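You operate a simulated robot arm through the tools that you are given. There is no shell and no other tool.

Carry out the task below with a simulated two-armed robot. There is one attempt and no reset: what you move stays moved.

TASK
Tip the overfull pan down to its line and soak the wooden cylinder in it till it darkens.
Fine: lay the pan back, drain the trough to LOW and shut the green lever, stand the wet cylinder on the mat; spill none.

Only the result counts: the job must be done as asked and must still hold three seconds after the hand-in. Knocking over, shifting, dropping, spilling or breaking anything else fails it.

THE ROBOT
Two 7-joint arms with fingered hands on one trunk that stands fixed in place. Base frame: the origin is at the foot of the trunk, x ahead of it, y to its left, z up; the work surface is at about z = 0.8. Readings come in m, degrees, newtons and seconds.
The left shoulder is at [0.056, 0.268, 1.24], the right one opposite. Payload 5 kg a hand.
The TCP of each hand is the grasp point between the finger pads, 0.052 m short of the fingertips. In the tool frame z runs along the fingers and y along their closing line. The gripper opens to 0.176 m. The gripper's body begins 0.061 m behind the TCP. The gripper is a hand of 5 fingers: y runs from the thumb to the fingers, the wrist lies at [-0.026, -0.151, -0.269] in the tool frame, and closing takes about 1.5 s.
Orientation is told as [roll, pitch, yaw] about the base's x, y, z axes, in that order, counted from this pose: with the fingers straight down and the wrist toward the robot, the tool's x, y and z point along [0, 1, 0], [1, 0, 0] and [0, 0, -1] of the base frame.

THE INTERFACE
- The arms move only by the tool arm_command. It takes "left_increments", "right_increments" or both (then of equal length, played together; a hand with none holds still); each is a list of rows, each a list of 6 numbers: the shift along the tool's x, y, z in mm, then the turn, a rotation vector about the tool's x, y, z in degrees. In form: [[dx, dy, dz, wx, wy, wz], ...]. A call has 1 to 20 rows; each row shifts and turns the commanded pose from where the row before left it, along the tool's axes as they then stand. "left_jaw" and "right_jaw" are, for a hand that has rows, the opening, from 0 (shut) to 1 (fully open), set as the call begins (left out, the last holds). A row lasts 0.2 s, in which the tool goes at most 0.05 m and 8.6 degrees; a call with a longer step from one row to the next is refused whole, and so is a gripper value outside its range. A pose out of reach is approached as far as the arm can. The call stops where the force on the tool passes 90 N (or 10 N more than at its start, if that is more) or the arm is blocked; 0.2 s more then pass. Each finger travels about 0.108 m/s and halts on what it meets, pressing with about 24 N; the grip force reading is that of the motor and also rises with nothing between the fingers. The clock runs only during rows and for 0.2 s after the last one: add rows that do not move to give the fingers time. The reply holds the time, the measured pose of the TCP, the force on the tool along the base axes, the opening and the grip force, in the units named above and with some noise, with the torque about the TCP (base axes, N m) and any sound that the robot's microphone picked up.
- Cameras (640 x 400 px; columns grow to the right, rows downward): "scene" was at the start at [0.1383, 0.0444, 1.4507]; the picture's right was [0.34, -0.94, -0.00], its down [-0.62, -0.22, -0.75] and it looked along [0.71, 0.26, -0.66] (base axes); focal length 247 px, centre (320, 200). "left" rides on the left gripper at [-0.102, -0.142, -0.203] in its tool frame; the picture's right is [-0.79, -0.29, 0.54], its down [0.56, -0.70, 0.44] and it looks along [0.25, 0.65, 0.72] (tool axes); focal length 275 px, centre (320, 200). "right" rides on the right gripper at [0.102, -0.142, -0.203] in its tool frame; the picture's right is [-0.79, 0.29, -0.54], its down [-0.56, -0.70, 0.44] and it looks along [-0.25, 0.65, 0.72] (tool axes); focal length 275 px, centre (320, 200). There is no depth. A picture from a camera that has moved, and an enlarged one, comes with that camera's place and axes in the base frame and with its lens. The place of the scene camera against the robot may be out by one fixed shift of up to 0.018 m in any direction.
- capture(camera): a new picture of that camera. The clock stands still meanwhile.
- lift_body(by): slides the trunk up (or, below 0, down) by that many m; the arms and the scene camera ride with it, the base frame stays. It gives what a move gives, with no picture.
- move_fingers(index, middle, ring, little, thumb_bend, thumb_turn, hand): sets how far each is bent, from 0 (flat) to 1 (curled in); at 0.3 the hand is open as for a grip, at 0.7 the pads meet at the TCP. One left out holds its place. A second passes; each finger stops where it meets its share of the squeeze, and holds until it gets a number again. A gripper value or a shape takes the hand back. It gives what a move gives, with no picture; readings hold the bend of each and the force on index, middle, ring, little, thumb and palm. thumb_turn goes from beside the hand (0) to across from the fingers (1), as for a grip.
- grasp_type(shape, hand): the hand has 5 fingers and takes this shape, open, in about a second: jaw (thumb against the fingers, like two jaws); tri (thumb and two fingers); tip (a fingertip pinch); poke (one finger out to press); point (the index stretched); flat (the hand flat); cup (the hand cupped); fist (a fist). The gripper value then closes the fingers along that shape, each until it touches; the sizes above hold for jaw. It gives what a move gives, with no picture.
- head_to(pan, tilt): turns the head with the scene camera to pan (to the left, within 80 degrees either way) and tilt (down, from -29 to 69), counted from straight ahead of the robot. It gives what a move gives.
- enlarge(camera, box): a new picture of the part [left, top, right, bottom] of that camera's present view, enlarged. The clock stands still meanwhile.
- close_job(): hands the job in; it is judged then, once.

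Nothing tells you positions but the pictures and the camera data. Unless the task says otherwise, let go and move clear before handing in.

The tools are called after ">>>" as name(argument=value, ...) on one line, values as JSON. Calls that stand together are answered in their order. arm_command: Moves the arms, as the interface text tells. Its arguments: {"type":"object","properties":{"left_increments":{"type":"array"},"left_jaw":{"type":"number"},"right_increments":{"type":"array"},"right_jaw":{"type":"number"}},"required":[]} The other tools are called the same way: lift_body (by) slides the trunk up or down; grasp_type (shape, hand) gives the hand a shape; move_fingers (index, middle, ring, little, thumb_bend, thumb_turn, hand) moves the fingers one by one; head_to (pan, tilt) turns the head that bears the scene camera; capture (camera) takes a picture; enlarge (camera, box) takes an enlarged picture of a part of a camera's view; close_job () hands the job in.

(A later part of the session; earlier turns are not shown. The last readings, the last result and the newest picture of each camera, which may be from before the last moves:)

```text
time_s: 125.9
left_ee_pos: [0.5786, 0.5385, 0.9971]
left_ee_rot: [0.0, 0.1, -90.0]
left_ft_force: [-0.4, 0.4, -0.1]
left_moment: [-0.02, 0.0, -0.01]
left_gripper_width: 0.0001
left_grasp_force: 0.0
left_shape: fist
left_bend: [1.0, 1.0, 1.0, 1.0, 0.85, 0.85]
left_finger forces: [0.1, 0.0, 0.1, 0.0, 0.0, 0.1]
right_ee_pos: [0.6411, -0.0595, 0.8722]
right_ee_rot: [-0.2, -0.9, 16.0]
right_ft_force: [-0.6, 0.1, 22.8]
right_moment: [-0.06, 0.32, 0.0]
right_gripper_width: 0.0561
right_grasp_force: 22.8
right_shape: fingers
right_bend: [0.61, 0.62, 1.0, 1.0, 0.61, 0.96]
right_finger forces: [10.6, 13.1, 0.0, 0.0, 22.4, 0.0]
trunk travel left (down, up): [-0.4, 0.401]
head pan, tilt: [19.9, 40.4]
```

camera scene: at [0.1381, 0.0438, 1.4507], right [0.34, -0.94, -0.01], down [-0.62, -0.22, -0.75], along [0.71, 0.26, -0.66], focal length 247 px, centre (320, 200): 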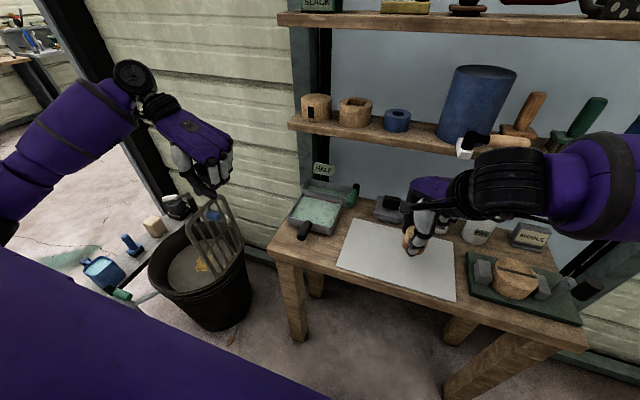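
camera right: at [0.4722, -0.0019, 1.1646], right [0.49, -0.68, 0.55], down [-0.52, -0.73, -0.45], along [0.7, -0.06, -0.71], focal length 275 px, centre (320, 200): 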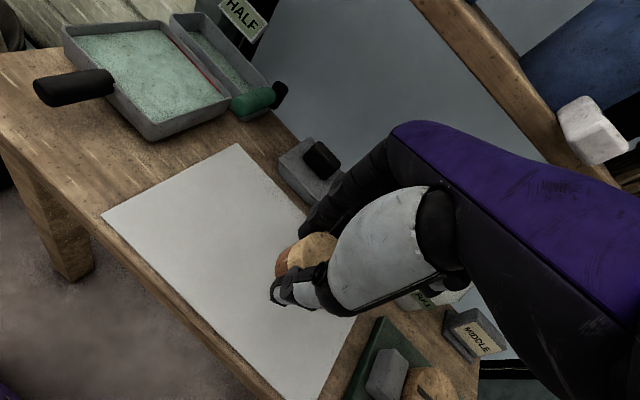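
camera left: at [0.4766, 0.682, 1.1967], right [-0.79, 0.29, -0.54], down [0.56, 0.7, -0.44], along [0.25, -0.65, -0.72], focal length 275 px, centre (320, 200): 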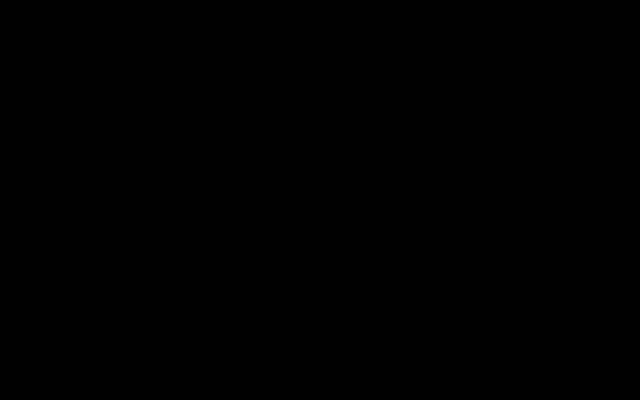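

It stands on the mat. I relieve the press by 1.5 mm and open the fingers gradually.

>>> arm_command(right_increments=[[0, 0, -1.5, 0, 0, 0], [0, 0, 0, 0, 0, 0]])

>>> move_fingers(hand="right", index=0.59, middle=0.59, thumb_bend=0.58)

>>> move_fingers(hand="right", index=0.42, middle=0.42, thumb_bend=0.42)

>>> capture(camera="right")

>>> enlarge(camera="scene", box=[370, 190, 460, 280])

```text
time_s: 126.5
left_ee_pos: [0.5784, 0.5396, 0.9961]
left_ee_rot: [0.1, 0.1, -90.1]
left_ft_force: [-0.7, 0.2, -0.6]
left_moment: [-0.04, -0.07, -0.01]
left_gripper_width: 0.0
left_grasp_force: 0.1
left_shape: fist
left_bend: [1.0, 1.0, 1.0, 1.0, 0.85, 0.85]
left_finger forces: [0.0, 0.0, 0.1, 0.0, 0.0, 0.1]
right_ee_pos: [0.6425, -0.0597, 0.8733]
right_ee_rot: [-0.2, -0.8, 16.0]
right_ft_force: [3.6, 1.8, 19.1]
right_moment: [0.05, 0.06, 0.03]
right_gripper_width: 0.0565
right_grasp_force: 23.5
right_shape: fingers
right_bend: [0.61, 0.62, 1.0, 1.0, 0.61, 0.96]
right_finger forces: [11.9, 13.5, 0.0, 0.0, 21.1, 0.0]
trunk travel left (down, up): [-0.4, 0.401]
head pan, tilt: [19.9, 40.4]
```

```text
time_s: 127.5
left_ee_pos: [0.579, 0.5394, 0.9951]
left_ee_rot: [-0.1, 0.2, -89.9]
left_ft_force: [0.0, 0.0, 0.9]
left_moment: [0.02, 0.03, 0.02]
left_gripper_width: 0.0001
left_grasp_force: 0.1
left_shape: fist
left_bend: [1.0, 1.0, 1.0, 1.0, 0.85, 0.85]
left_finger forces: [0.0, 0.0, 0.0, 0.0, 0.0, 0.0]
right_ee_pos: [0.6422, -0.06, 0.8717]
right_ee_rot: [-0.2, -0.7, 15.9]
right_ft_force: [0.5, 0.5, 0.1]
right_moment: [-0.01, 0.03, -0.01]
right_gripper_width: 0.0645
right_grasp_force: 0.5
right_shape: fingers
right_bend: [0.59, 0.59, 1.0, 1.0, 0.57, 0.97]
right_finger forces: [0.1, 0.2, 0.1, 0.0, 0.4, 0.1]
trunk travel left (down, up): [-0.4, 0.401]
head pan, tilt: [19.9, 40.4]
```

```text
time_s: 128.5
left_ee_pos: [0.5785, 0.539, 0.9956]
left_ee_rot: [0.0, 0.1, -90.0]
left_ft_force: [0.8, 0.4, 0.1]
left_moment: [0.02, 0.02, 0.02]
left_gripper_width: 0.0
left_grasp_force: 0.1
left_shape: fist
left_bend: [1.0, 1.0, 1.0, 1.0, 0.85, 0.85]
left_finger forces: [0.1, 0.0, 0.0, 0.0, 0.0, 0.0]
right_ee_pos: [0.6405, -0.0604, 0.8718]
right_ee_rot: [-0.1, -0.7, 16.1]
right_ft_force: [0.0, -0.3, 0.5]
right_moment: [0.0, 0.0, 0.02]
right_gripper_width: 0.1346
right_grasp_force: 0.0
right_shape: fingers
right_bend: [0.42, 0.42, 1.0, 1.0, 0.42, 0.97]
right_finger forces: [0.1, 0.0, 0.0, 0.0, 0.1, 0.0]
trunk travel left (down, up): [-0.4, 0.401]
head pan, tilt: [19.9, 40.4]
```

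```text
taken
camera right: at [0.4742, -0.001, 1.0736], right [0.49, -0.68, 0.55], down [-0.52, -0.73, -0.45], along [0.7, -0.06, -0.71], focal length 275 px, centre (320, 200)
```

right: 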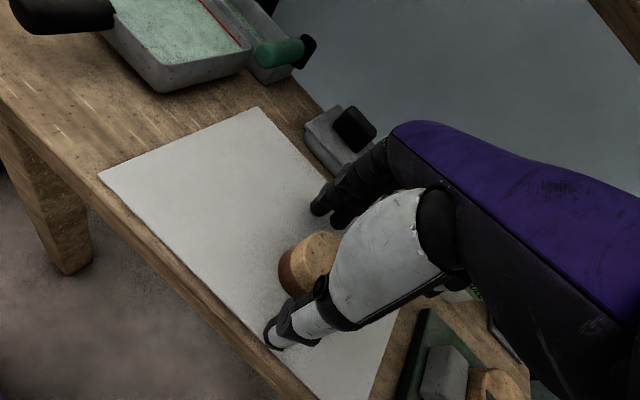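

```text
4.44 times, centred on (415, 235) of scene
camera zoom: at [0.1382, 0.0444, 1.4507], right [0.34, -0.94, 0.0], down [-0.62, -0.22, -0.75], along [0.71, 0.26, -0.66], focal length 1096 px, centre (-102, 44)
```

zoom: 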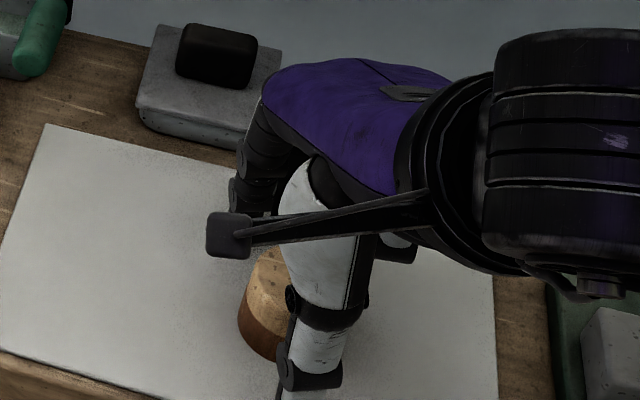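

The wet cylinder stands on the mat. I rise, withdraw the right hand, and then study the green lever.

>>> arm_command(right_increments=[[0, 0, -20, 0, 0, 0], [0, 0, -25, 0, 0, 0], [0, 0, -25, 0, 0, 0], [0, 0, -20, 0, 0, 0], [0, -30, 0, 0, 0, 0], [0, -30, 0, 0, 0, 0], [0, -30, 0, 0, 0, 0], [0, 0, 0, 0, 0, 0], [0, 0, 0, 0, 0, 0]])

>>> capture(camera="scene")

>>> enlarge(camera="right", box=[80, 0, 340, 200])

>>> enlarge(camera="scene", box=[310, 165, 380, 225])

```text
time_s: 130.5
left_ee_pos: [0.5793, 0.539, 0.9955]
left_ee_rot: [0.0, 0.2, -90.0]
left_ft_force: [-0.4, 0.4, 0.8]
left_moment: [0.02, -0.07, -0.01]
left_gripper_width: 0.0
left_grasp_force: 0.0
left_shape: fist
left_bend: [1.0, 1.0, 1.0, 1.0, 0.85, 0.85]
left_finger forces: [0.1, 0.1, 0.0, 0.0, 0.0, 0.1]
right_ee_pos: [0.5545, -0.0852, 0.9621]
right_ee_rot: [-0.2, -0.8, 16.0]
right_ft_force: [-0.5, -0.5, -0.5]
right_moment: [0.0, -0.03, 0.0]
right_gripper_width: 0.1347
right_grasp_force: 0.0
right_shape: fingers
right_bend: [0.42, 0.42, 1.0, 1.0, 0.42, 0.97]
right_finger forces: [0.0, 0.1, 0.0, 0.1, 0.1, 0.0]
trunk travel left (down, up): [-0.4, 0.401]
head pan, tilt: [19.9, 40.4]
```

```text
taken
camera scene: at [0.1378, 0.0442, 1.4508], right [0.34, -0.94, 0.0], down [-0.62, -0.22, -0.75], along [0.71, 0.26, -0.66], focal length 247 px, centre (320, 200)
```

scene: 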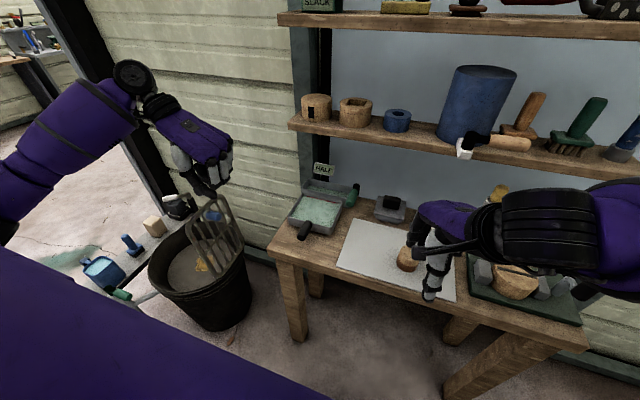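

```text
2.00 times, centred on (210, 100) of right
camera zoom: at [0.388, -0.0269, 1.1634], right [0.49, -0.68, 0.55], down [-0.51, -0.73, -0.45], along [0.71, -0.06, -0.71], focal length 551 px, centre (540, 400)
```

zoom: 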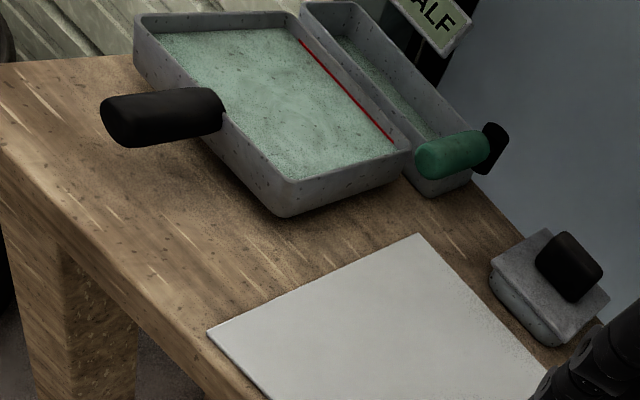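

```text
6.67 times, centred on (345, 195) of scene
camera zoom: at [0.1378, 0.0442, 1.4508], right [0.34, -0.94, 0.0], down [-0.62, -0.22, -0.75], along [0.71, 0.26, -0.66], focal length 1645 px, centre (153, 233)
```

zoom: 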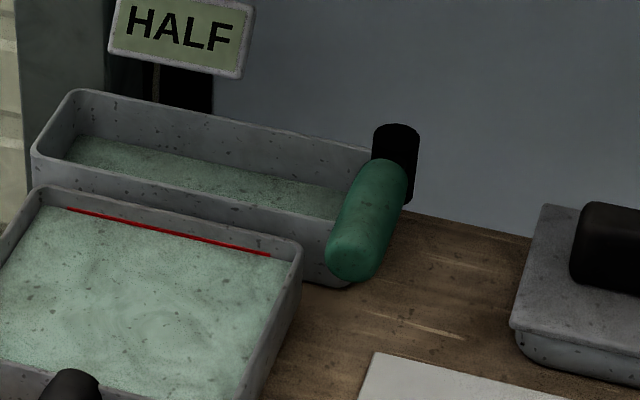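

The lever is a green bar at z≈0.88 on a vertical black post near (0.861, 0.145), its tip near (0.757, 0.155) pointing at me, so it should swing sideways. I shape the right hand to "point" and look at it.

>>> grasp_type(hand="right", shape="point")

>>> capture(camera="right")

>>> enlarge(camera="scene", box=[370, 180, 490, 310])

```text
time_s: 131.4
left_ee_pos: [0.5782, 0.5388, 0.996]
left_ee_rot: [0.1, 0.1, -90.0]
left_ft_force: [0.3, 0.0, 0.2]
left_moment: [-0.02, 0.03, -0.01]
left_gripper_width: 0.0
left_grasp_force: 0.0
left_shape: fist
left_bend: [1.0, 1.0, 1.0, 1.0, 0.85, 0.85]
left_finger forces: [0.0, 0.1, 0.1, 0.0, 0.0, 0.0]
right_ee_pos: [0.5557, -0.0849, 0.9633]
right_ee_rot: [-0.2, -0.7, 16.1]
right_ft_force: [0.3, 0.6, 0.3]
right_moment: [-0.04, 0.01, -0.03]
right_gripper_width: 0.1679
right_grasp_force: 0.1
right_shape: point
right_bend: [0.19, 1.0, 1.0, 1.0, 0.98, 0.88]
right_finger forces: [0.0, 0.1, 0.1, 0.0, 0.0, 0.0]
trunk travel left (down, up): [-0.4, 0.401]
head pan, tilt: [19.9, 40.4]
```

```text
taken
camera right: at [0.3885, -0.0266, 1.1632], right [0.49, -0.68, 0.55], down [-0.52, -0.73, -0.45], along [0.7, -0.06, -0.71], focal length 275 px, centre (320, 200)
```

right: 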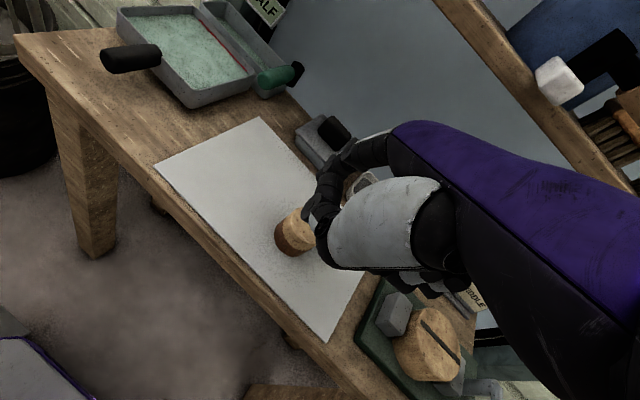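

```text
3.08 times, centred on (430, 245) of scene
camera zoom: at [0.1382, 0.0445, 1.4507], right [0.34, -0.94, 0.0], down [-0.62, -0.22, -0.75], along [0.71, 0.26, -0.66], focal length 759 px, centre (-18, 62)
```

zoom: 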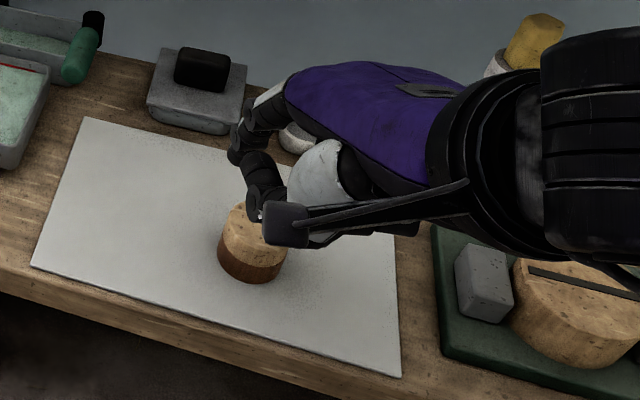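

The extended index tip lies about 0.10 m ahead of and 0.04 m below the TCP. I bring it to the right side of the lever at about (0.785, 0.115), going lower first to stay under the shelf.

>>> arm_command(right_increments=[[0, 0, 15, 0, 0, 0], [0, 0, 15, 0, 0, 0], [20.5, 35, 0, 0, 0, 0], [20.5, 35, 0, 0, 0, 0], [20.5, 35, 0, 0, 0, 0], [20.5, 35, 0, 0, 0, 0], [20.5, 35, 0, 0, 0, 0], [0, 0, 0, 0, 0, 0], [0, 0, 0, 0, 0, 0]])

>>> capture(camera="right")

>>> enlarge(camera="scene", box=[310, 140, 430, 240])

```text
time_s: 133.4
left_ee_pos: [0.578, 0.5407, 0.9948]
left_ee_rot: [0.0, 0.1, -90.0]
left_ft_force: [-0.7, 0.5, -0.7]
left_moment: [-0.07, 0.06, 0.0]
left_gripper_width: 0.0002
left_grasp_force: 0.0
left_shape: fist
left_bend: [1.0, 1.0, 1.0, 1.0, 0.85, 0.85]
left_finger forces: [0.0, 0.1, 0.0, 0.0, 0.0, 0.2]
right_ee_pos: [0.6947, 0.0642, 0.9343]
right_ee_rot: [-0.3, -0.6, 16.1]
right_ft_force: [0.0, 0.7, -0.4]
right_moment: [-0.05, 0.03, 0.01]
right_gripper_width: 0.0
right_grasp_force: 0.2
right_shape: point
right_bend: [0.19, 1.0, 1.0, 1.0, 0.99, 0.87]
right_finger forces: [0.0, 0.0, 0.0, 0.1, 0.0, 0.0]
trunk travel left (down, up): [-0.4, 0.401]
head pan, tilt: [19.9, 40.4]
```

```text
taken
camera right: at [0.5284, 0.1213, 1.1353], right [0.49, -0.68, 0.55], down [-0.52, -0.73, -0.45], along [0.7, -0.06, -0.71], focal length 275 px, centre (320, 200)
```

right: 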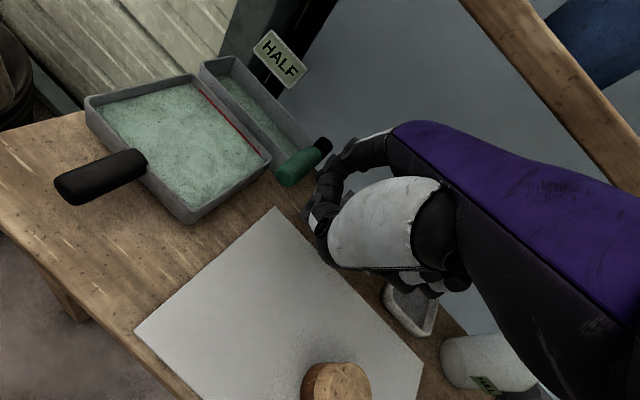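

```text
4.00 times, centred on (370, 190) of scene
camera zoom: at [0.1388, 0.0453, 1.4505], right [0.34, -0.94, 0.0], down [-0.62, -0.22, -0.75], along [0.71, 0.26, -0.66], focal length 987 px, centre (120, 240)
```

zoom: 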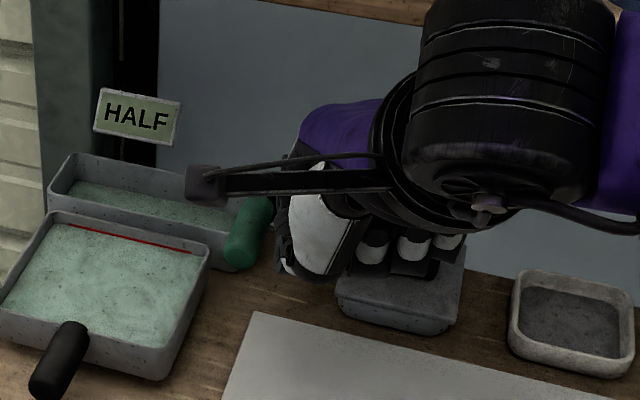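

>>> enlarge(camera="right", box=[240, 100, 400, 250])

```text
2.67 times, centred on (320, 175) of right
camera zoom: at [0.5284, 0.1213, 1.1353], right [0.49, -0.68, 0.55], down [-0.52, -0.73, -0.45], along [0.7, -0.06, -0.71], focal length 734 px, centre (320, 267)
```

zoom: 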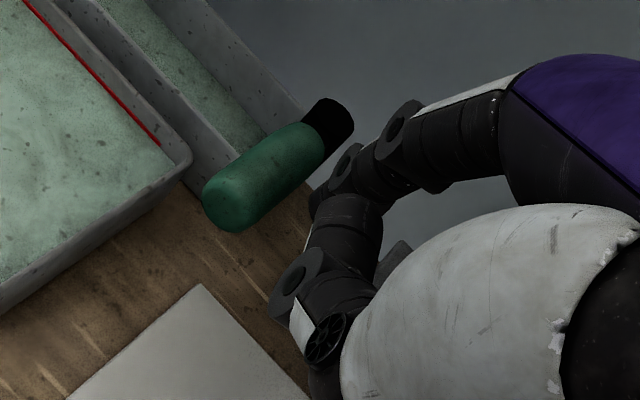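

The index tip sits about 1.5 cm right of the lever. I lower 12 mm and push gently left.

>>> arm_command(right_increments=[[0, 0, 6, 0, 0, 0], [0, 0, 6, 0, 0, 0], [4.8, 1.4, 0, 0, 0, 0], [4.8, 1.4, 0, 0, 0, 0], [0, 0, 0, 0, 0, 0]])

>>> enlarge(camera="right", box=[240, 100, 400, 250])

```text
time_s: 134.6
left_ee_pos: [0.5791, 0.5402, 0.9948]
left_ee_rot: [0.0, 0.1, -90.0]
left_ft_force: [0.5, 0.6, 0.2]
left_moment: [-0.03, 0.0, -0.03]
left_gripper_width: 0.0
left_grasp_force: 0.1
left_shape: fist
left_bend: [1.0, 1.0, 1.0, 1.0, 0.85, 0.85]
left_finger forces: [0.1, 0.0, 0.0, 0.1, 0.0, 0.1]
right_ee_pos: [0.6952, 0.0727, 0.9217]
right_ee_rot: [-0.3, -0.6, 16.0]
right_ft_force: [-0.2, -0.6, 0.1]
right_moment: [-0.02, -0.03, -0.08]
right_gripper_width: 0.1683
right_grasp_force: 0.0
right_shape: point
right_bend: [0.19, 1.0, 1.0, 1.0, 0.99, 0.87]
right_finger forces: [0.5, 0.0, 0.0, 0.0, 0.0, 0.0]
trunk travel left (down, up): [-0.4, 0.401]
head pan, tilt: [19.9, 40.4]
```

```text
2.67 times, centred on (320, 175) of right
camera zoom: at [0.5277, 0.1303, 1.1219], right [0.49, -0.68, 0.55], down [-0.52, -0.73, -0.45], along [0.7, -0.06, -0.71], focal length 734 px, centre (320, 267)
```

zoom: 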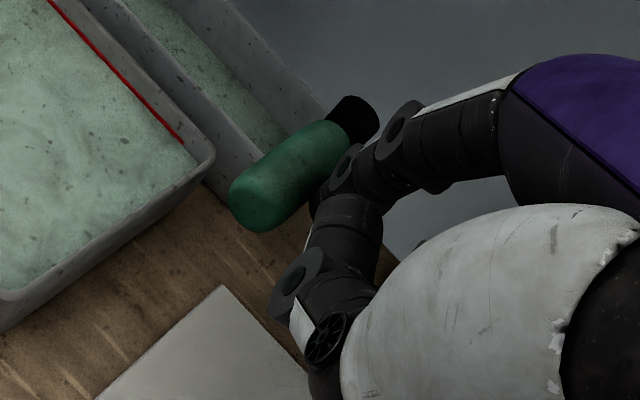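

The index touches the lever (0.5 N). I push 6 mm more and compare.

>>> arm_command(right_increments=[[2.9, 0.8, 0, 0, 0, 0], [2.9, 0.8, 0, 0, 0, 0], [0, 0, 0, 0, 0, 0]])

>>> enlarge(camera="right", box=[240, 100, 400, 250])

>>> enlarge(camera="scene", box=[300, 140, 400, 230])

```text
time_s: 135.4
left_ee_pos: [0.5784, 0.5392, 0.9967]
left_ee_rot: [-0.1, 0.2, -90.0]
left_ft_force: [-0.9, -0.6, -0.1]
left_moment: [0.0, 0.03, -0.02]
left_gripper_width: 0.0
left_grasp_force: 0.1
left_shape: fist
left_bend: [1.0, 1.0, 1.0, 1.0, 0.85, 0.85]
left_finger forces: [0.0, 0.0, 0.0, 0.0, 0.0, 0.0]
right_ee_pos: [0.6937, 0.0769, 0.9213]
right_ee_rot: [-0.2, -0.7, 16.0]
right_ft_force: [-0.2, -9.1, 3.9]
right_moment: [-0.17, -0.42, -1.02]
right_gripper_width: 0.1681
right_grasp_force: 0.1
right_shape: point
right_bend: [0.2, 1.0, 1.0, 1.0, 0.99, 0.87]
right_finger forces: [9.9, 0.0, 0.0, 0.1, 0.0, 0.1]
trunk travel left (down, up): [-0.4, 0.401]
head pan, tilt: [19.9, 40.4]
```

```text
2.67 times, centred on (320, 175) of right
camera zoom: at [0.5273, 0.1365, 1.1221], right [0.49, -0.68, 0.55], down [-0.52, -0.73, -0.45], along [0.71, -0.06, -0.71], focal length 734 px, centre (320, 267)
```

zoom: 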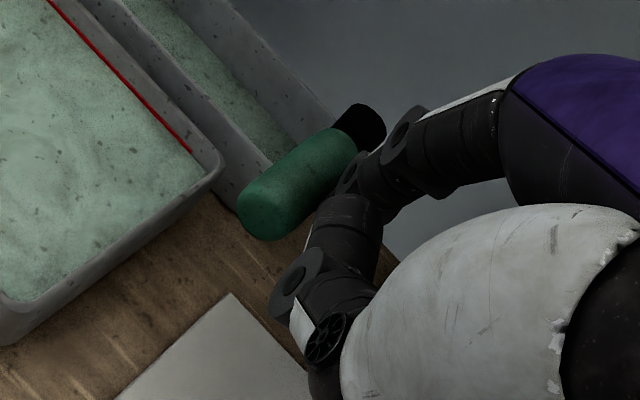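

```text
4.44 times, centred on (350, 185) of scene
camera zoom: at [0.138, 0.0438, 1.4507], right [0.34, -0.94, -0.01], down [-0.62, -0.22, -0.75], along [0.71, 0.26, -0.66], focal length 1096 px, centre (187, 267)
```

zoom: 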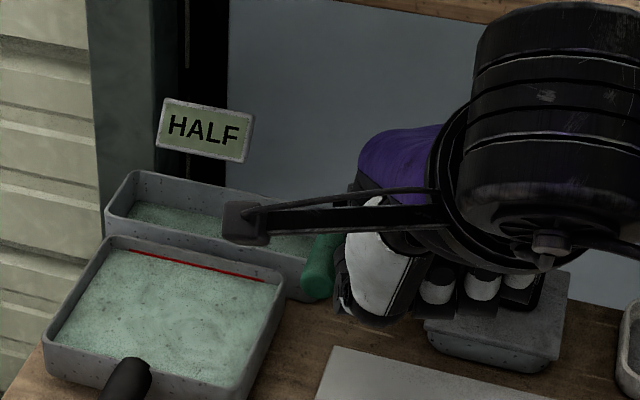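

The lever doesn't yield leftwards at 10 N, so it is at its shut stop and opens to the right. I keep the right index waiting on the right side for closing, and bring the left hand as a pointing finger to open from the left.

>>> arm_command(right_increments=[[-5, -1.5, 0, 0, 0, 0], [-5, -1.5, 0, 0, 0, 0], [0, 0, 0, 0, 0, 0], [0, 0, 0, 0, 0, 0], [0, 0, 0, 0, 0, 0], [0, 0, 0, 0, 0, 0], [0, 0, 0, 0, 0, 0], [0, 0, 0, 0, 0, 0], [0, 0, 0, 0, 0, 0], [0, 0, 0, 0, 0, 0], [0, 0, 0, 0, 0, 0]], left_increments=[[0, 0, 0, 0, 0, -8.18], [0, 0, 0, 0, 0, -8.18], [0, 0, 0, 0, 0, -8.18], [0, 0, 0, 0, 0, -8.18], [0, 0, 0, 0, 0, -8.18], [0, 0, 0, 0, 0, -8.18], [0, 0, 0, 0, 0, -8.18], [0, 0, 0, 0, 0, -8.18], [0, 0, 0, 0, 0, -8.18], [0, 0, 0, 0, 0, -8.18], [0, 0, 0, 0, 0, -8.2]])

>>> grasp_type(hand="left", shape="point")

>>> capture(camera="left")

>>> capture(camera="scene")

```text
time_s: 137.8
left_ee_pos: [0.58, 0.5386, 0.9946]
left_ee_rot: [0.2, -0.1, 0.3]
left_ft_force: [0.1, 0.4, -0.3]
left_moment: [0.04, 0.0, 0.07]
left_gripper_width: 0.0002
left_grasp_force: 0.0
left_shape: fist
left_bend: [1.0, 1.0, 1.0, 1.0, 0.85, 0.85]
left_finger forces: [0.0, 0.0, 0.0, 0.0, 0.0, 0.0]
right_ee_pos: [0.694, 0.0676, 0.9225]
right_ee_rot: [-0.2, -0.6, 16.1]
right_ft_force: [0.5, -0.9, -0.1]
right_moment: [0.07, -0.02, -0.01]
right_gripper_width: 0.168
right_grasp_force: 0.1
right_shape: point
right_bend: [0.19, 1.0, 1.0, 1.0, 0.99, 0.87]
right_finger forces: [0.0, 0.0, 0.0, 0.1, 0.0, 0.0]
trunk travel left (down, up): [-0.4, 0.401]
head pan, tilt: [19.9, 40.4]
```

```text
time_s: 138.7
left_ee_pos: [0.5808, 0.5396, 0.995]
left_ee_rot: [0.2, 0.0, 0.1]
left_ft_force: [-0.4, 0.5, -0.2]
left_moment: [0.0, 0.02, 0.01]
left_gripper_width: 0.1682
left_grasp_force: 0.1
left_shape: point
left_bend: [0.19, 1.0, 1.0, 1.0, 0.98, 0.87]
left_finger forces: [0.1, 0.0, 0.0, 0.1, 0.0, 0.1]
right_ee_pos: [0.6943, 0.0688, 0.9222]
right_ee_rot: [-0.2, -0.6, 16.0]
right_ft_force: [0.5, 0.7, 0.6]
right_moment: [0.01, 0.01, 0.0]
right_gripper_width: 0.1683
right_grasp_force: 0.0
right_shape: point
right_bend: [0.19, 1.0, 1.0, 1.0, 0.99, 0.87]
right_finger forces: [0.1, 0.1, 0.0, 0.1, 0.1, 0.0]
trunk travel left (down, up): [-0.4, 0.401]
head pan, tilt: [19.9, 40.4]
```

```text
taken
camera left: at [0.4386, 0.437, 1.1962], right [-0.29, -0.79, -0.54], down [-0.7, 0.56, -0.44], along [0.65, 0.26, -0.72], focal length 275 px, centre (320, 200)
```

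left: 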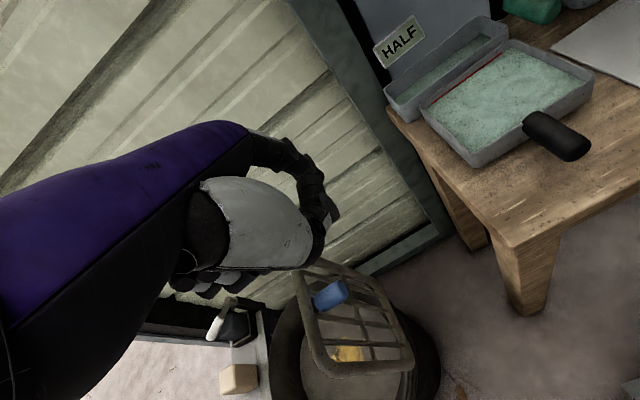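

```text
taken
camera scene: at [0.1382, 0.0446, 1.4507], right [0.34, -0.94, 0.0], down [-0.62, -0.22, -0.75], along [0.71, 0.26, -0.66], focal length 247 px, centre (320, 200)
```

scene: 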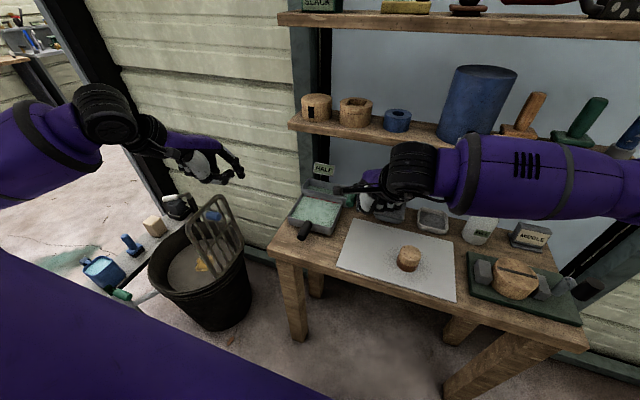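

To keep the two hand cameras apart, I turn the left hand to yaw −45° so its index points right-forward, and bring it over the pan's right rear, left of the lever.

>>> arm_command(left_increments=[[0, 0, 0, 0, 0, 7.5], [0, 0, 0, 0, 0, 7.5], [0, 0, 0, 0, 0, 7.5], [0, 0, 0, 0, 0, 7.5], [0, 0, 0, 0, 0, 7.5], [0, 0, 0, 0, 0, 7.5], [-9.5, 32.1, 7.5, 0, 0, 0], [-9.5, 32.1, 7.5, 0, 0, 0], [-9.5, 32.1, 7.5, 0, 0, 0], [-9.5, 32.1, 7.5, 0, 0, 0], [-9.5, 32.1, 7.5, 0, 0, 0], [-9.5, 32.1, 7.5, 0, 0, 0], [-9.5, 32.1, 7.5, 0, 0, 0], [0, 0, 0, 0, 0, 0], [0, 0, 0, 0, 0, 0]])

>>> capture(camera="left")

>>> capture(camera="right")

>>> enlarge(camera="scene", box=[240, 120, 440, 280])

```text
time_s: 141.9
left_ee_pos: [0.6914, 0.3352, 0.9412]
left_ee_rot: [0.2, 0.1, -45.0]
left_ft_force: [0.3, -0.6, -0.3]
left_moment: [0.02, 0.03, -0.03]
left_gripper_width: 0.1682
left_grasp_force: 0.0
left_shape: point
left_bend: [0.19, 1.0, 1.0, 1.0, 0.99, 0.87]
left_finger forces: [0.1, 0.1, 0.0, 0.1, 0.0, 0.0]
right_ee_pos: [0.6933, 0.0669, 0.9208]
right_ee_rot: [-0.2, -0.7, 16.0]
right_ft_force: [1.1, -0.4, -0.9]
right_moment: [0.06, 0.03, 0.01]
right_gripper_width: 0.1681
right_grasp_force: 0.1
right_shape: point
right_bend: [0.19, 1.0, 1.0, 1.0, 0.99, 0.87]
right_finger forces: [0.0, 0.1, 0.0, 0.0, 0.0, 0.0]
trunk travel left (down, up): [-0.4, 0.401]
head pan, tilt: [19.9, 40.4]
```

```text
taken
camera left: at [0.5195, 0.3634, 1.1434], right [-0.76, -0.36, -0.54], down [-0.1, 0.89, -0.44], along [0.64, -0.28, -0.72], focal length 275 px, centre (320, 200)
```

left: 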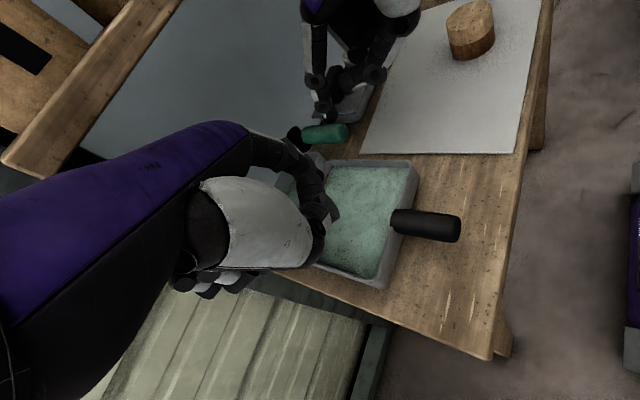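

```text
taken
camera right: at [0.5277, 0.1263, 1.1221], right [0.49, -0.68, 0.55], down [-0.52, -0.73, -0.45], along [0.7, -0.06, -0.71], focal length 275 px, centre (320, 200)
```

right: 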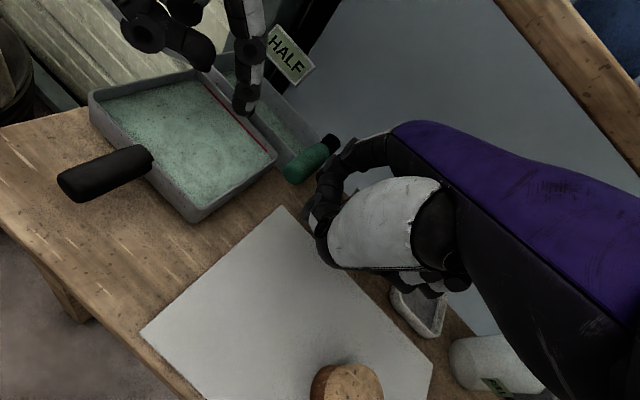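

```text
2.50 times, centred on (340, 200) of scene
camera zoom: at [0.1388, 0.0441, 1.4506], right [0.34, -0.94, -0.01], down [-0.62, -0.22, -0.75], along [0.71, 0.26, -0.66], focal length 617 px, centre (270, 200)
```

zoom: 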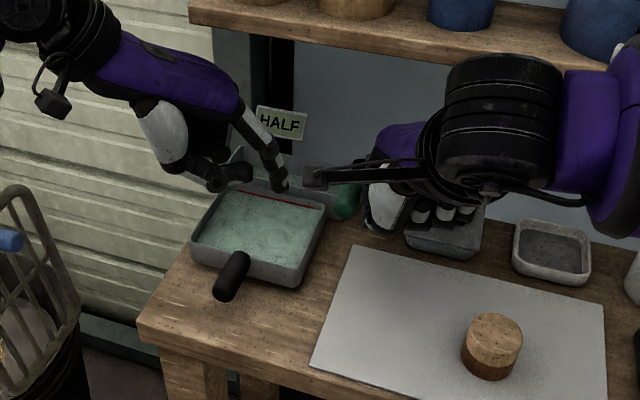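

Both fingers are visible in the right camera. I move the right index 7 cm further right (to leave room for the opening swing) and bring the left index next to the lever's left side.

>>> arm_command(right_increments=[[-17, -4.8, 0, 0, 0, 0], [-17, -4.8, 0, 0, 0, 0], [-17, -4.8, 0, 0, 0, 0], [-17, -4.8, 0, 0, 0, 0], [0, 0, 0, 0, 0, 0]], left_increments=[[-4, 15, 0, 0, 0, 0], [-4, 15, 0, 0, 0, 0], [-4, 15, 6, 0, 0, 0], [-2, 13, 6, 0, 0, 0], [0, 0, 6, 0, 0, 0]])

>>> capture(camera="right")

>>> capture(camera="left")

```text
time_s: 143.1
left_ee_pos: [0.723, 0.2846, 0.9227]
left_ee_rot: [0.1, 0.1, -44.9]
left_ft_force: [0.0, 0.0, 0.2]
left_moment: [-0.04, -0.01, -0.05]
left_gripper_width: 0.168
left_grasp_force: 0.1
left_shape: point
left_bend: [0.19, 1.0, 1.0, 1.0, 0.99, 0.87]
left_finger forces: [0.0, 0.1, 0.0, 0.0, 0.0, 0.0]
right_ee_pos: [0.6929, -0.0021, 0.9215]
right_ee_rot: [-0.2, -0.7, 16.1]
right_ft_force: [-0.1, 0.7, 0.6]
right_moment: [-0.06, 0.03, -0.01]
right_gripper_width: 0.168
right_grasp_force: 0.1
right_shape: point
right_bend: [0.19, 1.0, 1.0, 1.0, 0.99, 0.87]
right_finger forces: [0.1, 0.0, 0.1, 0.0, 0.0, 0.0]
trunk travel left (down, up): [-0.4, 0.401]
head pan, tilt: [19.9, 40.4]
```

```text
taken
camera right: at [0.527, 0.0565, 1.1222], right [0.49, -0.68, 0.55], down [-0.51, -0.73, -0.45], along [0.7, -0.06, -0.71], focal length 275 px, centre (320, 200)
```

right: 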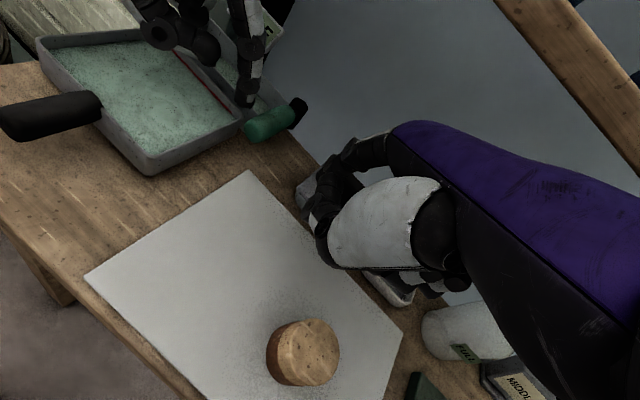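

```text
taken
camera left: at [0.5499, 0.3126, 1.1242], right [-0.76, -0.36, -0.54], down [-0.1, 0.89, -0.44], along [0.64, -0.28, -0.72], focal length 275 px, centre (320, 200)
```

left: 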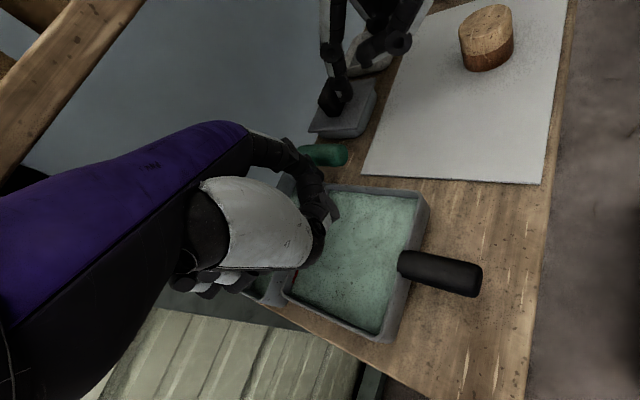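

>>> enlarge(camera="scene", box=[280, 140, 400, 240])

>>> enlarge(camera="right", box=[180, 30, 380, 210])

>>> enlarge(camera="left", box=[230, 30, 430, 210])

```text
4.00 times, centred on (340, 190) of scene
camera zoom: at [0.1386, 0.0449, 1.4506], right [0.34, -0.94, 0.0], down [-0.62, -0.22, -0.75], along [0.71, 0.26, -0.66], focal length 987 px, centre (240, 240)
```

zoom: 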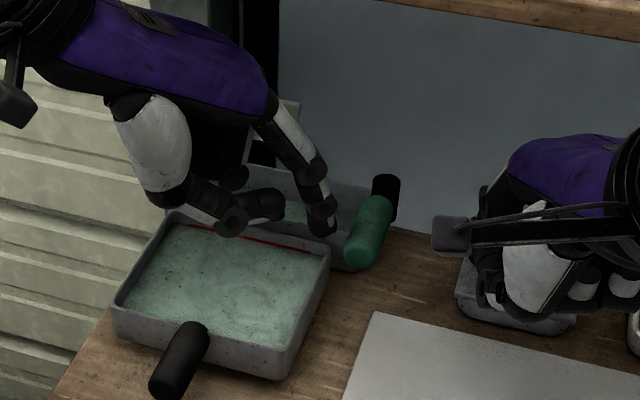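

```text
2.22 times, centred on (280, 120) of right
camera zoom: at [0.527, 0.0565, 1.1222], right [0.49, -0.68, 0.55], down [-0.51, -0.73, -0.45], along [0.7, -0.06, -0.71], focal length 612 px, centre (409, 378)
```

zoom: 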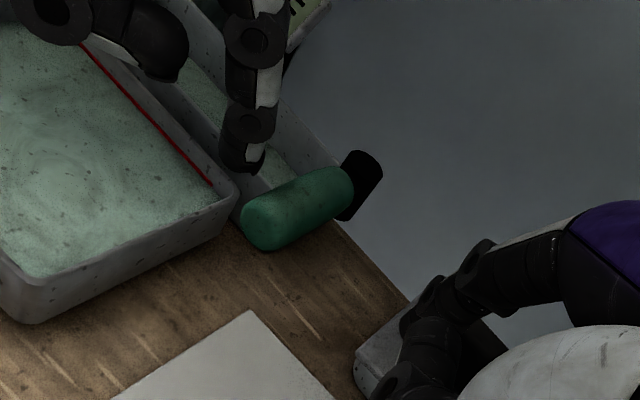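

```text
2.22 times, centred on (330, 120) of left
camera zoom: at [0.5499, 0.3126, 1.1242], right [-0.76, -0.36, -0.54], down [-0.1, 0.89, -0.44], along [0.64, -0.28, -0.72], focal length 612 px, centre (298, 378)
```

zoom: 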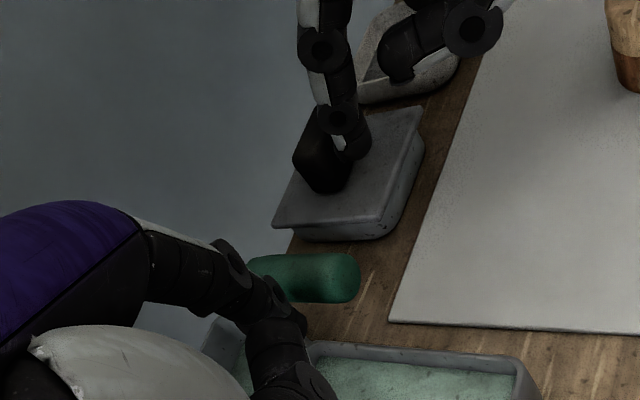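

The left index is just left of the lever; the right index is close to the trowel grip, so I raise it 12 mm while nudging the left finger toward the lever.

>>> arm_command(right_increments=[[0, 0, -6, 0, 0, 0], [0, 0, -6, 0, 0, 0], [0, 0, 0, 0, 0, 0], [0, 0, 0, 0, 0, 0]], left_increments=[[0, 0, 0, 0, 0, 0], [-4.2, 4.2, 0, 0, 0, 0], [-4.2, 4.2, 0, 0, 0, 0], [0, 0, 0, 0, 0, 0]])

>>> arm_command(left_increments=[[-4.2, 4.2, 0, 0, 0, 0], [-4.2, 4.2, 0, 0, 0, 0], [0, 0, 0, 0, 0, 0]])

>>> capture(camera="right")

>>> enlarge(camera="scene", box=[280, 140, 400, 240])

```text
time_s: 144.1
left_ee_pos: [0.7224, 0.2711, 0.9219]
left_ee_rot: [0.1, 0.1, -45.0]
left_ft_force: [0.0, 0.7, 0.6]
left_moment: [0.03, 0.02, 0.02]
left_gripper_width: 0.1681
left_grasp_force: 0.1
left_shape: point
left_bend: [0.19, 1.0, 1.0, 1.0, 0.99, 0.87]
left_finger forces: [0.6, 0.0, 0.0, 0.1, 0.0, 0.1]
right_ee_pos: [0.6937, -0.0028, 0.9336]
right_ee_rot: [-0.2, -0.7, 16.1]
right_ft_force: [-0.2, 0.6, 0.2]
right_moment: [-0.01, 0.02, -0.02]
right_gripper_width: 0.168
right_grasp_force: 0.1
right_shape: point
right_bend: [0.19, 1.0, 1.0, 1.0, 0.99, 0.87]
right_finger forces: [0.0, 0.0, 0.0, 0.1, 0.0, 0.0]
trunk travel left (down, up): [-0.4, 0.401]
head pan, tilt: [19.9, 40.4]
```

```text
time_s: 144.9
left_ee_pos: [0.7216, 0.2603, 0.9226]
left_ee_rot: [0.1, 0.0, -44.8]
left_ft_force: [0.3, 0.8, 0.6]
left_moment: [0.02, 0.04, 0.06]
left_gripper_width: 0.168
left_grasp_force: 0.1
left_shape: point
left_bend: [0.19, 1.0, 1.0, 1.0, 0.99, 0.87]
left_finger forces: [0.8, 0.0, 0.1, 0.1, 0.0, 0.0]
right_ee_pos: [0.6945, -0.0026, 0.934]
right_ee_rot: [-0.1, -0.6, 15.9]
right_ft_force: [-0.4, 0.5, -0.2]
right_moment: [-0.06, 0.0, -0.01]
right_gripper_width: 0.168
right_grasp_force: 0.1
right_shape: point
right_bend: [0.19, 1.0, 1.0, 1.0, 0.99, 0.87]
right_finger forces: [0.1, 0.0, 0.0, 0.0, 0.0, 0.0]
trunk travel left (down, up): [-0.4, 0.401]
head pan, tilt: [19.9, 40.4]
```

```text
taken
camera right: at [0.5271, 0.0561, 1.1341], right [0.49, -0.68, 0.55], down [-0.52, -0.73, -0.45], along [0.7, -0.06, -0.71], focal length 275 px, centre (320, 200)
```

right: 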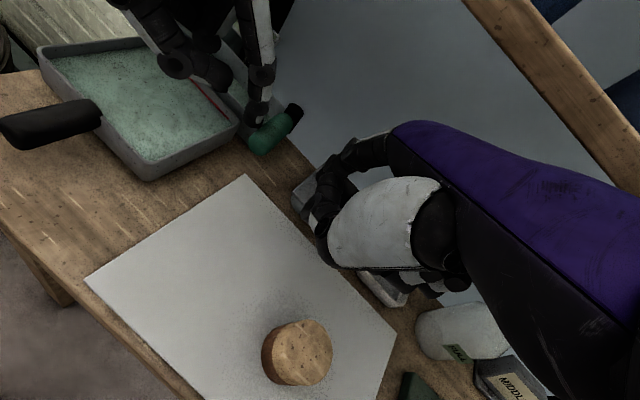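

```text
4.00 times, centred on (340, 190) of scene
camera zoom: at [0.1384, 0.0445, 1.4507], right [0.34, -0.94, 0.0], down [-0.62, -0.22, -0.75], along [0.71, 0.26, -0.66], focal length 987 px, centre (240, 240)
```

zoom: 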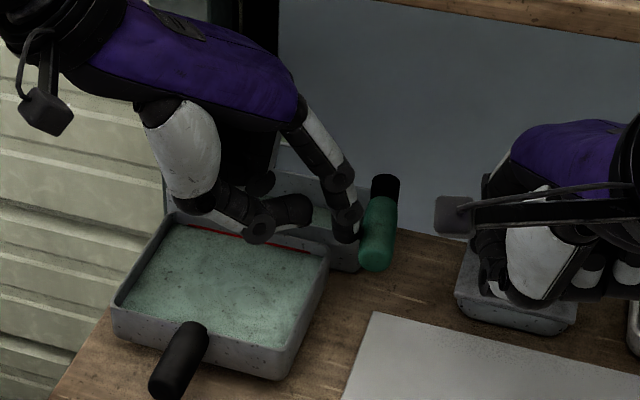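

The lever swings right easily. I push about 10 mm more, then draw the left hand back so the sign and trough can be seen.

>>> arm_command(left_increments=[[-3.5, 4.2, 0, 0, 0, 0], [-3.5, 4.2, 0, 0, 0, 0], [20, -25, 0, 0, 0, 0], [10, -30, 0, 0, 0, 0]])

>>> enlarge(camera="scene", box=[280, 140, 400, 240])

>>> enlarge(camera="right", box=[180, 0, 380, 180])

```text
time_s: 145.9
left_ee_pos: [0.7045, 0.3096, 0.9231]
left_ee_rot: [0.1, 0.1, -45.0]
left_ft_force: [-0.4, -0.3, 0.1]
left_moment: [0.03, -0.1, 0.0]
left_gripper_width: 0.1679
left_grasp_force: 0.1
left_shape: point
left_bend: [0.19, 1.0, 1.0, 1.0, 0.99, 0.87]
left_finger forces: [0.1, 0.0, 0.0, 0.0, 0.0, 0.1]
right_ee_pos: [0.6926, -0.0011, 0.9337]
right_ee_rot: [-0.2, -0.8, 16.1]
right_ft_force: [-0.4, 1.5, 0.5]
right_moment: [-0.12, -0.07, 0.0]
right_gripper_width: 0.1678
right_grasp_force: 0.1
right_shape: point
right_bend: [0.19, 1.0, 1.0, 1.0, 0.99, 0.87]
right_finger forces: [0.1, 0.0, 0.1, 0.0, 0.0, 0.1]
trunk travel left (down, up): [-0.4, 0.401]
head pan, tilt: [19.9, 40.4]
```

```text
4.00 times, centred on (340, 190) of scene
camera zoom: at [0.1379, 0.0447, 1.4508], right [0.34, -0.94, 0.0], down [-0.62, -0.22, -0.75], along [0.71, 0.26, -0.66], focal length 987 px, centre (240, 240)
```

zoom: 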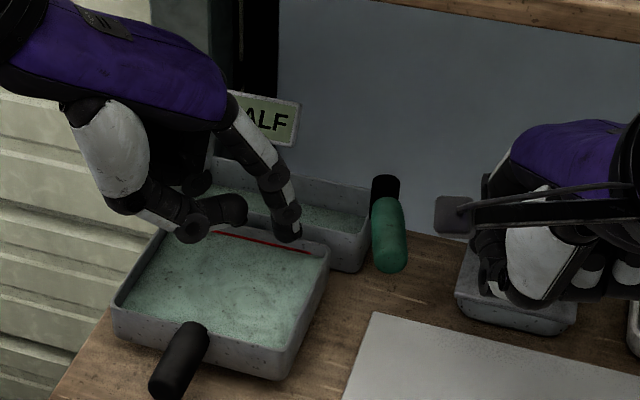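

```text
2.22 times, centred on (280, 90) of right
camera zoom: at [0.5266, 0.0564, 1.1346], right [0.49, -0.68, 0.55], down [-0.51, -0.73, -0.45], along [0.71, -0.06, -0.71], focal length 612 px, centre (409, 444)
```

zoom: 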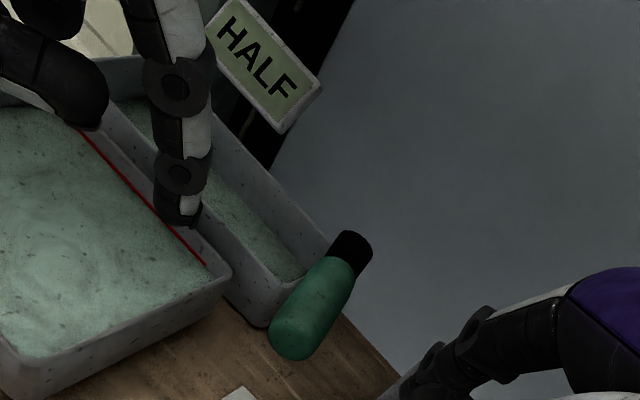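

The lever stays about 25° open and the sign still reads HALF. I wait briefly and watch for draining.

>>> arm_command(left_increments=[[0, -15, 0, 0, 0, 0], [0, 0, 0, 0, 0, 0]])

>>> enlarge(camera="right", box=[180, 0, 380, 180])

```text
time_s: 146.5
left_ee_pos: [0.6939, 0.3206, 0.9231]
left_ee_rot: [0.1, 0.1, -45.0]
left_ft_force: [1.2, -0.3, -0.1]
left_moment: [0.02, 0.07, -0.05]
left_gripper_width: 0.1682
left_grasp_force: 0.1
left_shape: point
left_bend: [0.19, 1.0, 1.0, 1.0, 0.99, 0.87]
left_finger forces: [0.1, 0.0, 0.0, 0.1, 0.0, 0.0]
right_ee_pos: [0.6946, -0.0038, 0.933]
right_ee_rot: [-0.3, -0.8, 16.0]
right_ft_force: [-0.1, -1.0, 0.1]
right_moment: [0.11, 0.06, 0.02]
right_gripper_width: 0.168
right_grasp_force: 0.1
right_shape: point
right_bend: [0.19, 1.0, 1.0, 1.0, 0.99, 0.87]
right_finger forces: [0.0, 0.1, 0.1, 0.1, 0.0, 0.0]
trunk travel left (down, up): [-0.4, 0.401]
head pan, tilt: [19.9, 40.4]
```

```text
2.22 times, centred on (280, 90) of right
camera zoom: at [0.528, 0.0555, 1.1335], right [0.49, -0.68, 0.55], down [-0.52, -0.73, -0.45], along [0.7, -0.06, -0.71], focal length 612 px, centre (409, 444)
```

zoom: 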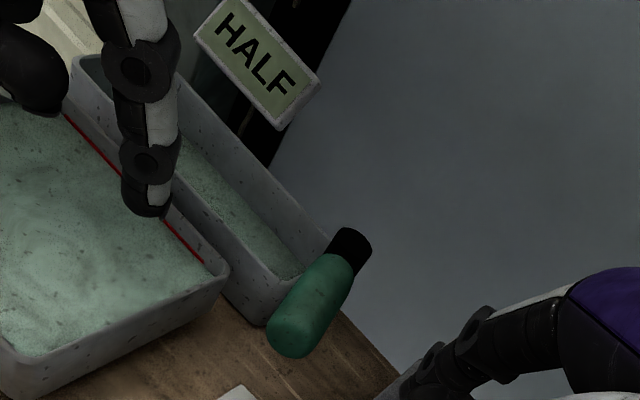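

>>> arm_command(left_increments=[[0, 0, 0, 0, 0, 0], [0, 0, 0, 0, 0, 0], [0, 0, 0, 0, 0, 0], [0, 0, 0, 0, 0, 0]])

>>> enlarge(camera="right", box=[180, 0, 380, 180])

```text
time_s: 147.5
left_ee_pos: [0.6952, 0.3207, 0.9234]
left_ee_rot: [0.1, 0.1, -45.0]
left_ft_force: [-0.8, 0.7, 0.4]
left_moment: [0.0, -0.01, 0.03]
left_gripper_width: 0.168
left_grasp_force: 0.1
left_shape: point
left_bend: [0.19, 1.0, 1.0, 1.0, 0.99, 0.87]
left_finger forces: [0.1, 0.0, 0.1, 0.0, 0.1, 0.0]
right_ee_pos: [0.6944, -0.0034, 0.9349]
right_ee_rot: [-0.2, -0.8, 16.0]
right_ft_force: [-0.1, -0.3, -0.2]
right_moment: [-0.02, -0.01, 0.03]
right_gripper_width: 0.1679
right_grasp_force: 0.0
right_shape: point
right_bend: [0.19, 1.0, 1.0, 1.0, 0.99, 0.87]
right_finger forces: [0.0, 0.0, 0.0, 0.0, 0.0, 0.0]
trunk travel left (down, up): [-0.4, 0.401]
head pan, tilt: [19.9, 40.4]
```

```text
2.22 times, centred on (280, 90) of right
camera zoom: at [0.527, 0.056, 1.1342], right [0.49, -0.68, 0.55], down [-0.52, -0.73, -0.45], along [0.7, -0.06, -0.71], focal length 612 px, centre (409, 444)
```

zoom: 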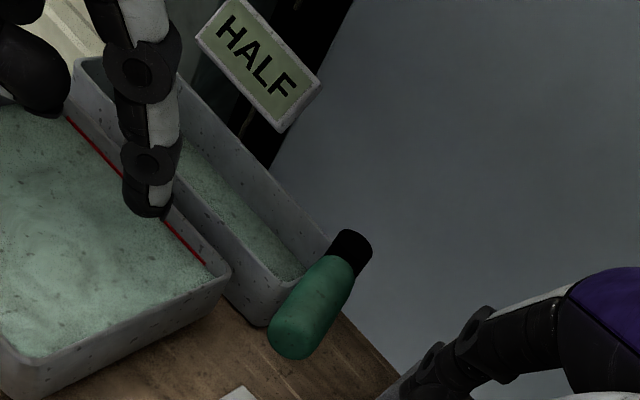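

No draining at this angle, so I push the lever further open with the left index.

>>> arm_command(left_increments=[[-10, 22.9, 0, 0, 0, 0], [-10, 22.9, 0, 0, 0, 0], [-10, 22.9, 0, 0, 0, 0], [-1.5, 4.8, 0, 0, 0, 0], [-1.5, 4.8, 0, 0, 0, 0], [-1.3, 4.8, 0, 0, 0, 0], [-1.3, 4.8, 0, 0, 0, 0]])

>>> enlarge(camera="right", box=[180, 0, 380, 180])

>>> enlarge(camera="scene", box=[280, 140, 400, 240])

```text
time_s: 149.1
left_ee_pos: [0.732, 0.2319, 0.9244]
left_ee_rot: [0.1, 0.0, -45.0]
left_ft_force: [-1.4, 0.9, -0.7]
left_moment: [0.04, 0.02, -0.01]
left_gripper_width: 0.1681
left_grasp_force: 0.0
left_shape: point
left_bend: [0.19, 1.0, 1.0, 1.0, 0.99, 0.87]
left_finger forces: [0.5, 0.0, 0.1, 0.1, 0.1, 0.0]
right_ee_pos: [0.6934, -0.0031, 0.9329]
right_ee_rot: [-0.3, -0.7, 15.9]
right_ft_force: [0.8, -0.6, -0.5]
right_moment: [0.01, 0.0, -0.03]
right_gripper_width: 0.168
right_grasp_force: 0.1
right_shape: point
right_bend: [0.19, 1.0, 1.0, 1.0, 0.99, 0.87]
right_finger forces: [0.0, 0.0, 0.1, 0.0, 0.1, 0.1]
trunk travel left (down, up): [-0.4, 0.401]
head pan, tilt: [19.9, 40.4]
```

```text
2.22 times, centred on (280, 90) of right
camera zoom: at [0.5273, 0.0559, 1.134], right [0.49, -0.68, 0.55], down [-0.52, -0.73, -0.45], along [0.7, -0.06, -0.71], focal length 612 px, centre (409, 444)
```

zoom: 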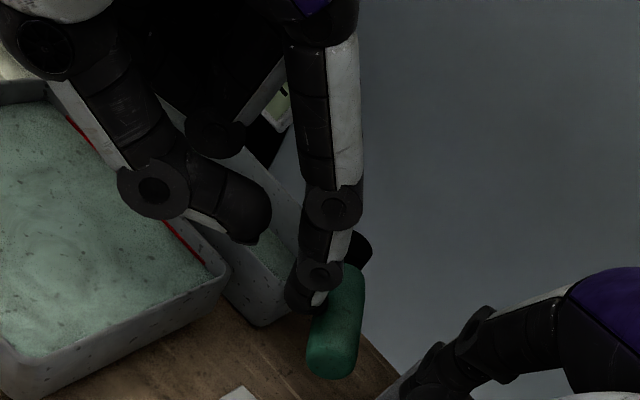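

```text
4.00 times, centred on (340, 190) of scene
camera zoom: at [0.1385, 0.0441, 1.4506], right [0.34, -0.94, -0.01], down [-0.62, -0.22, -0.75], along [0.71, 0.26, -0.66], focal length 987 px, centre (240, 240)
```

zoom: 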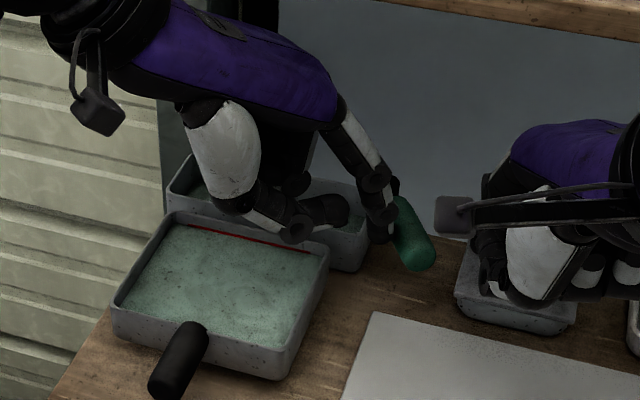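

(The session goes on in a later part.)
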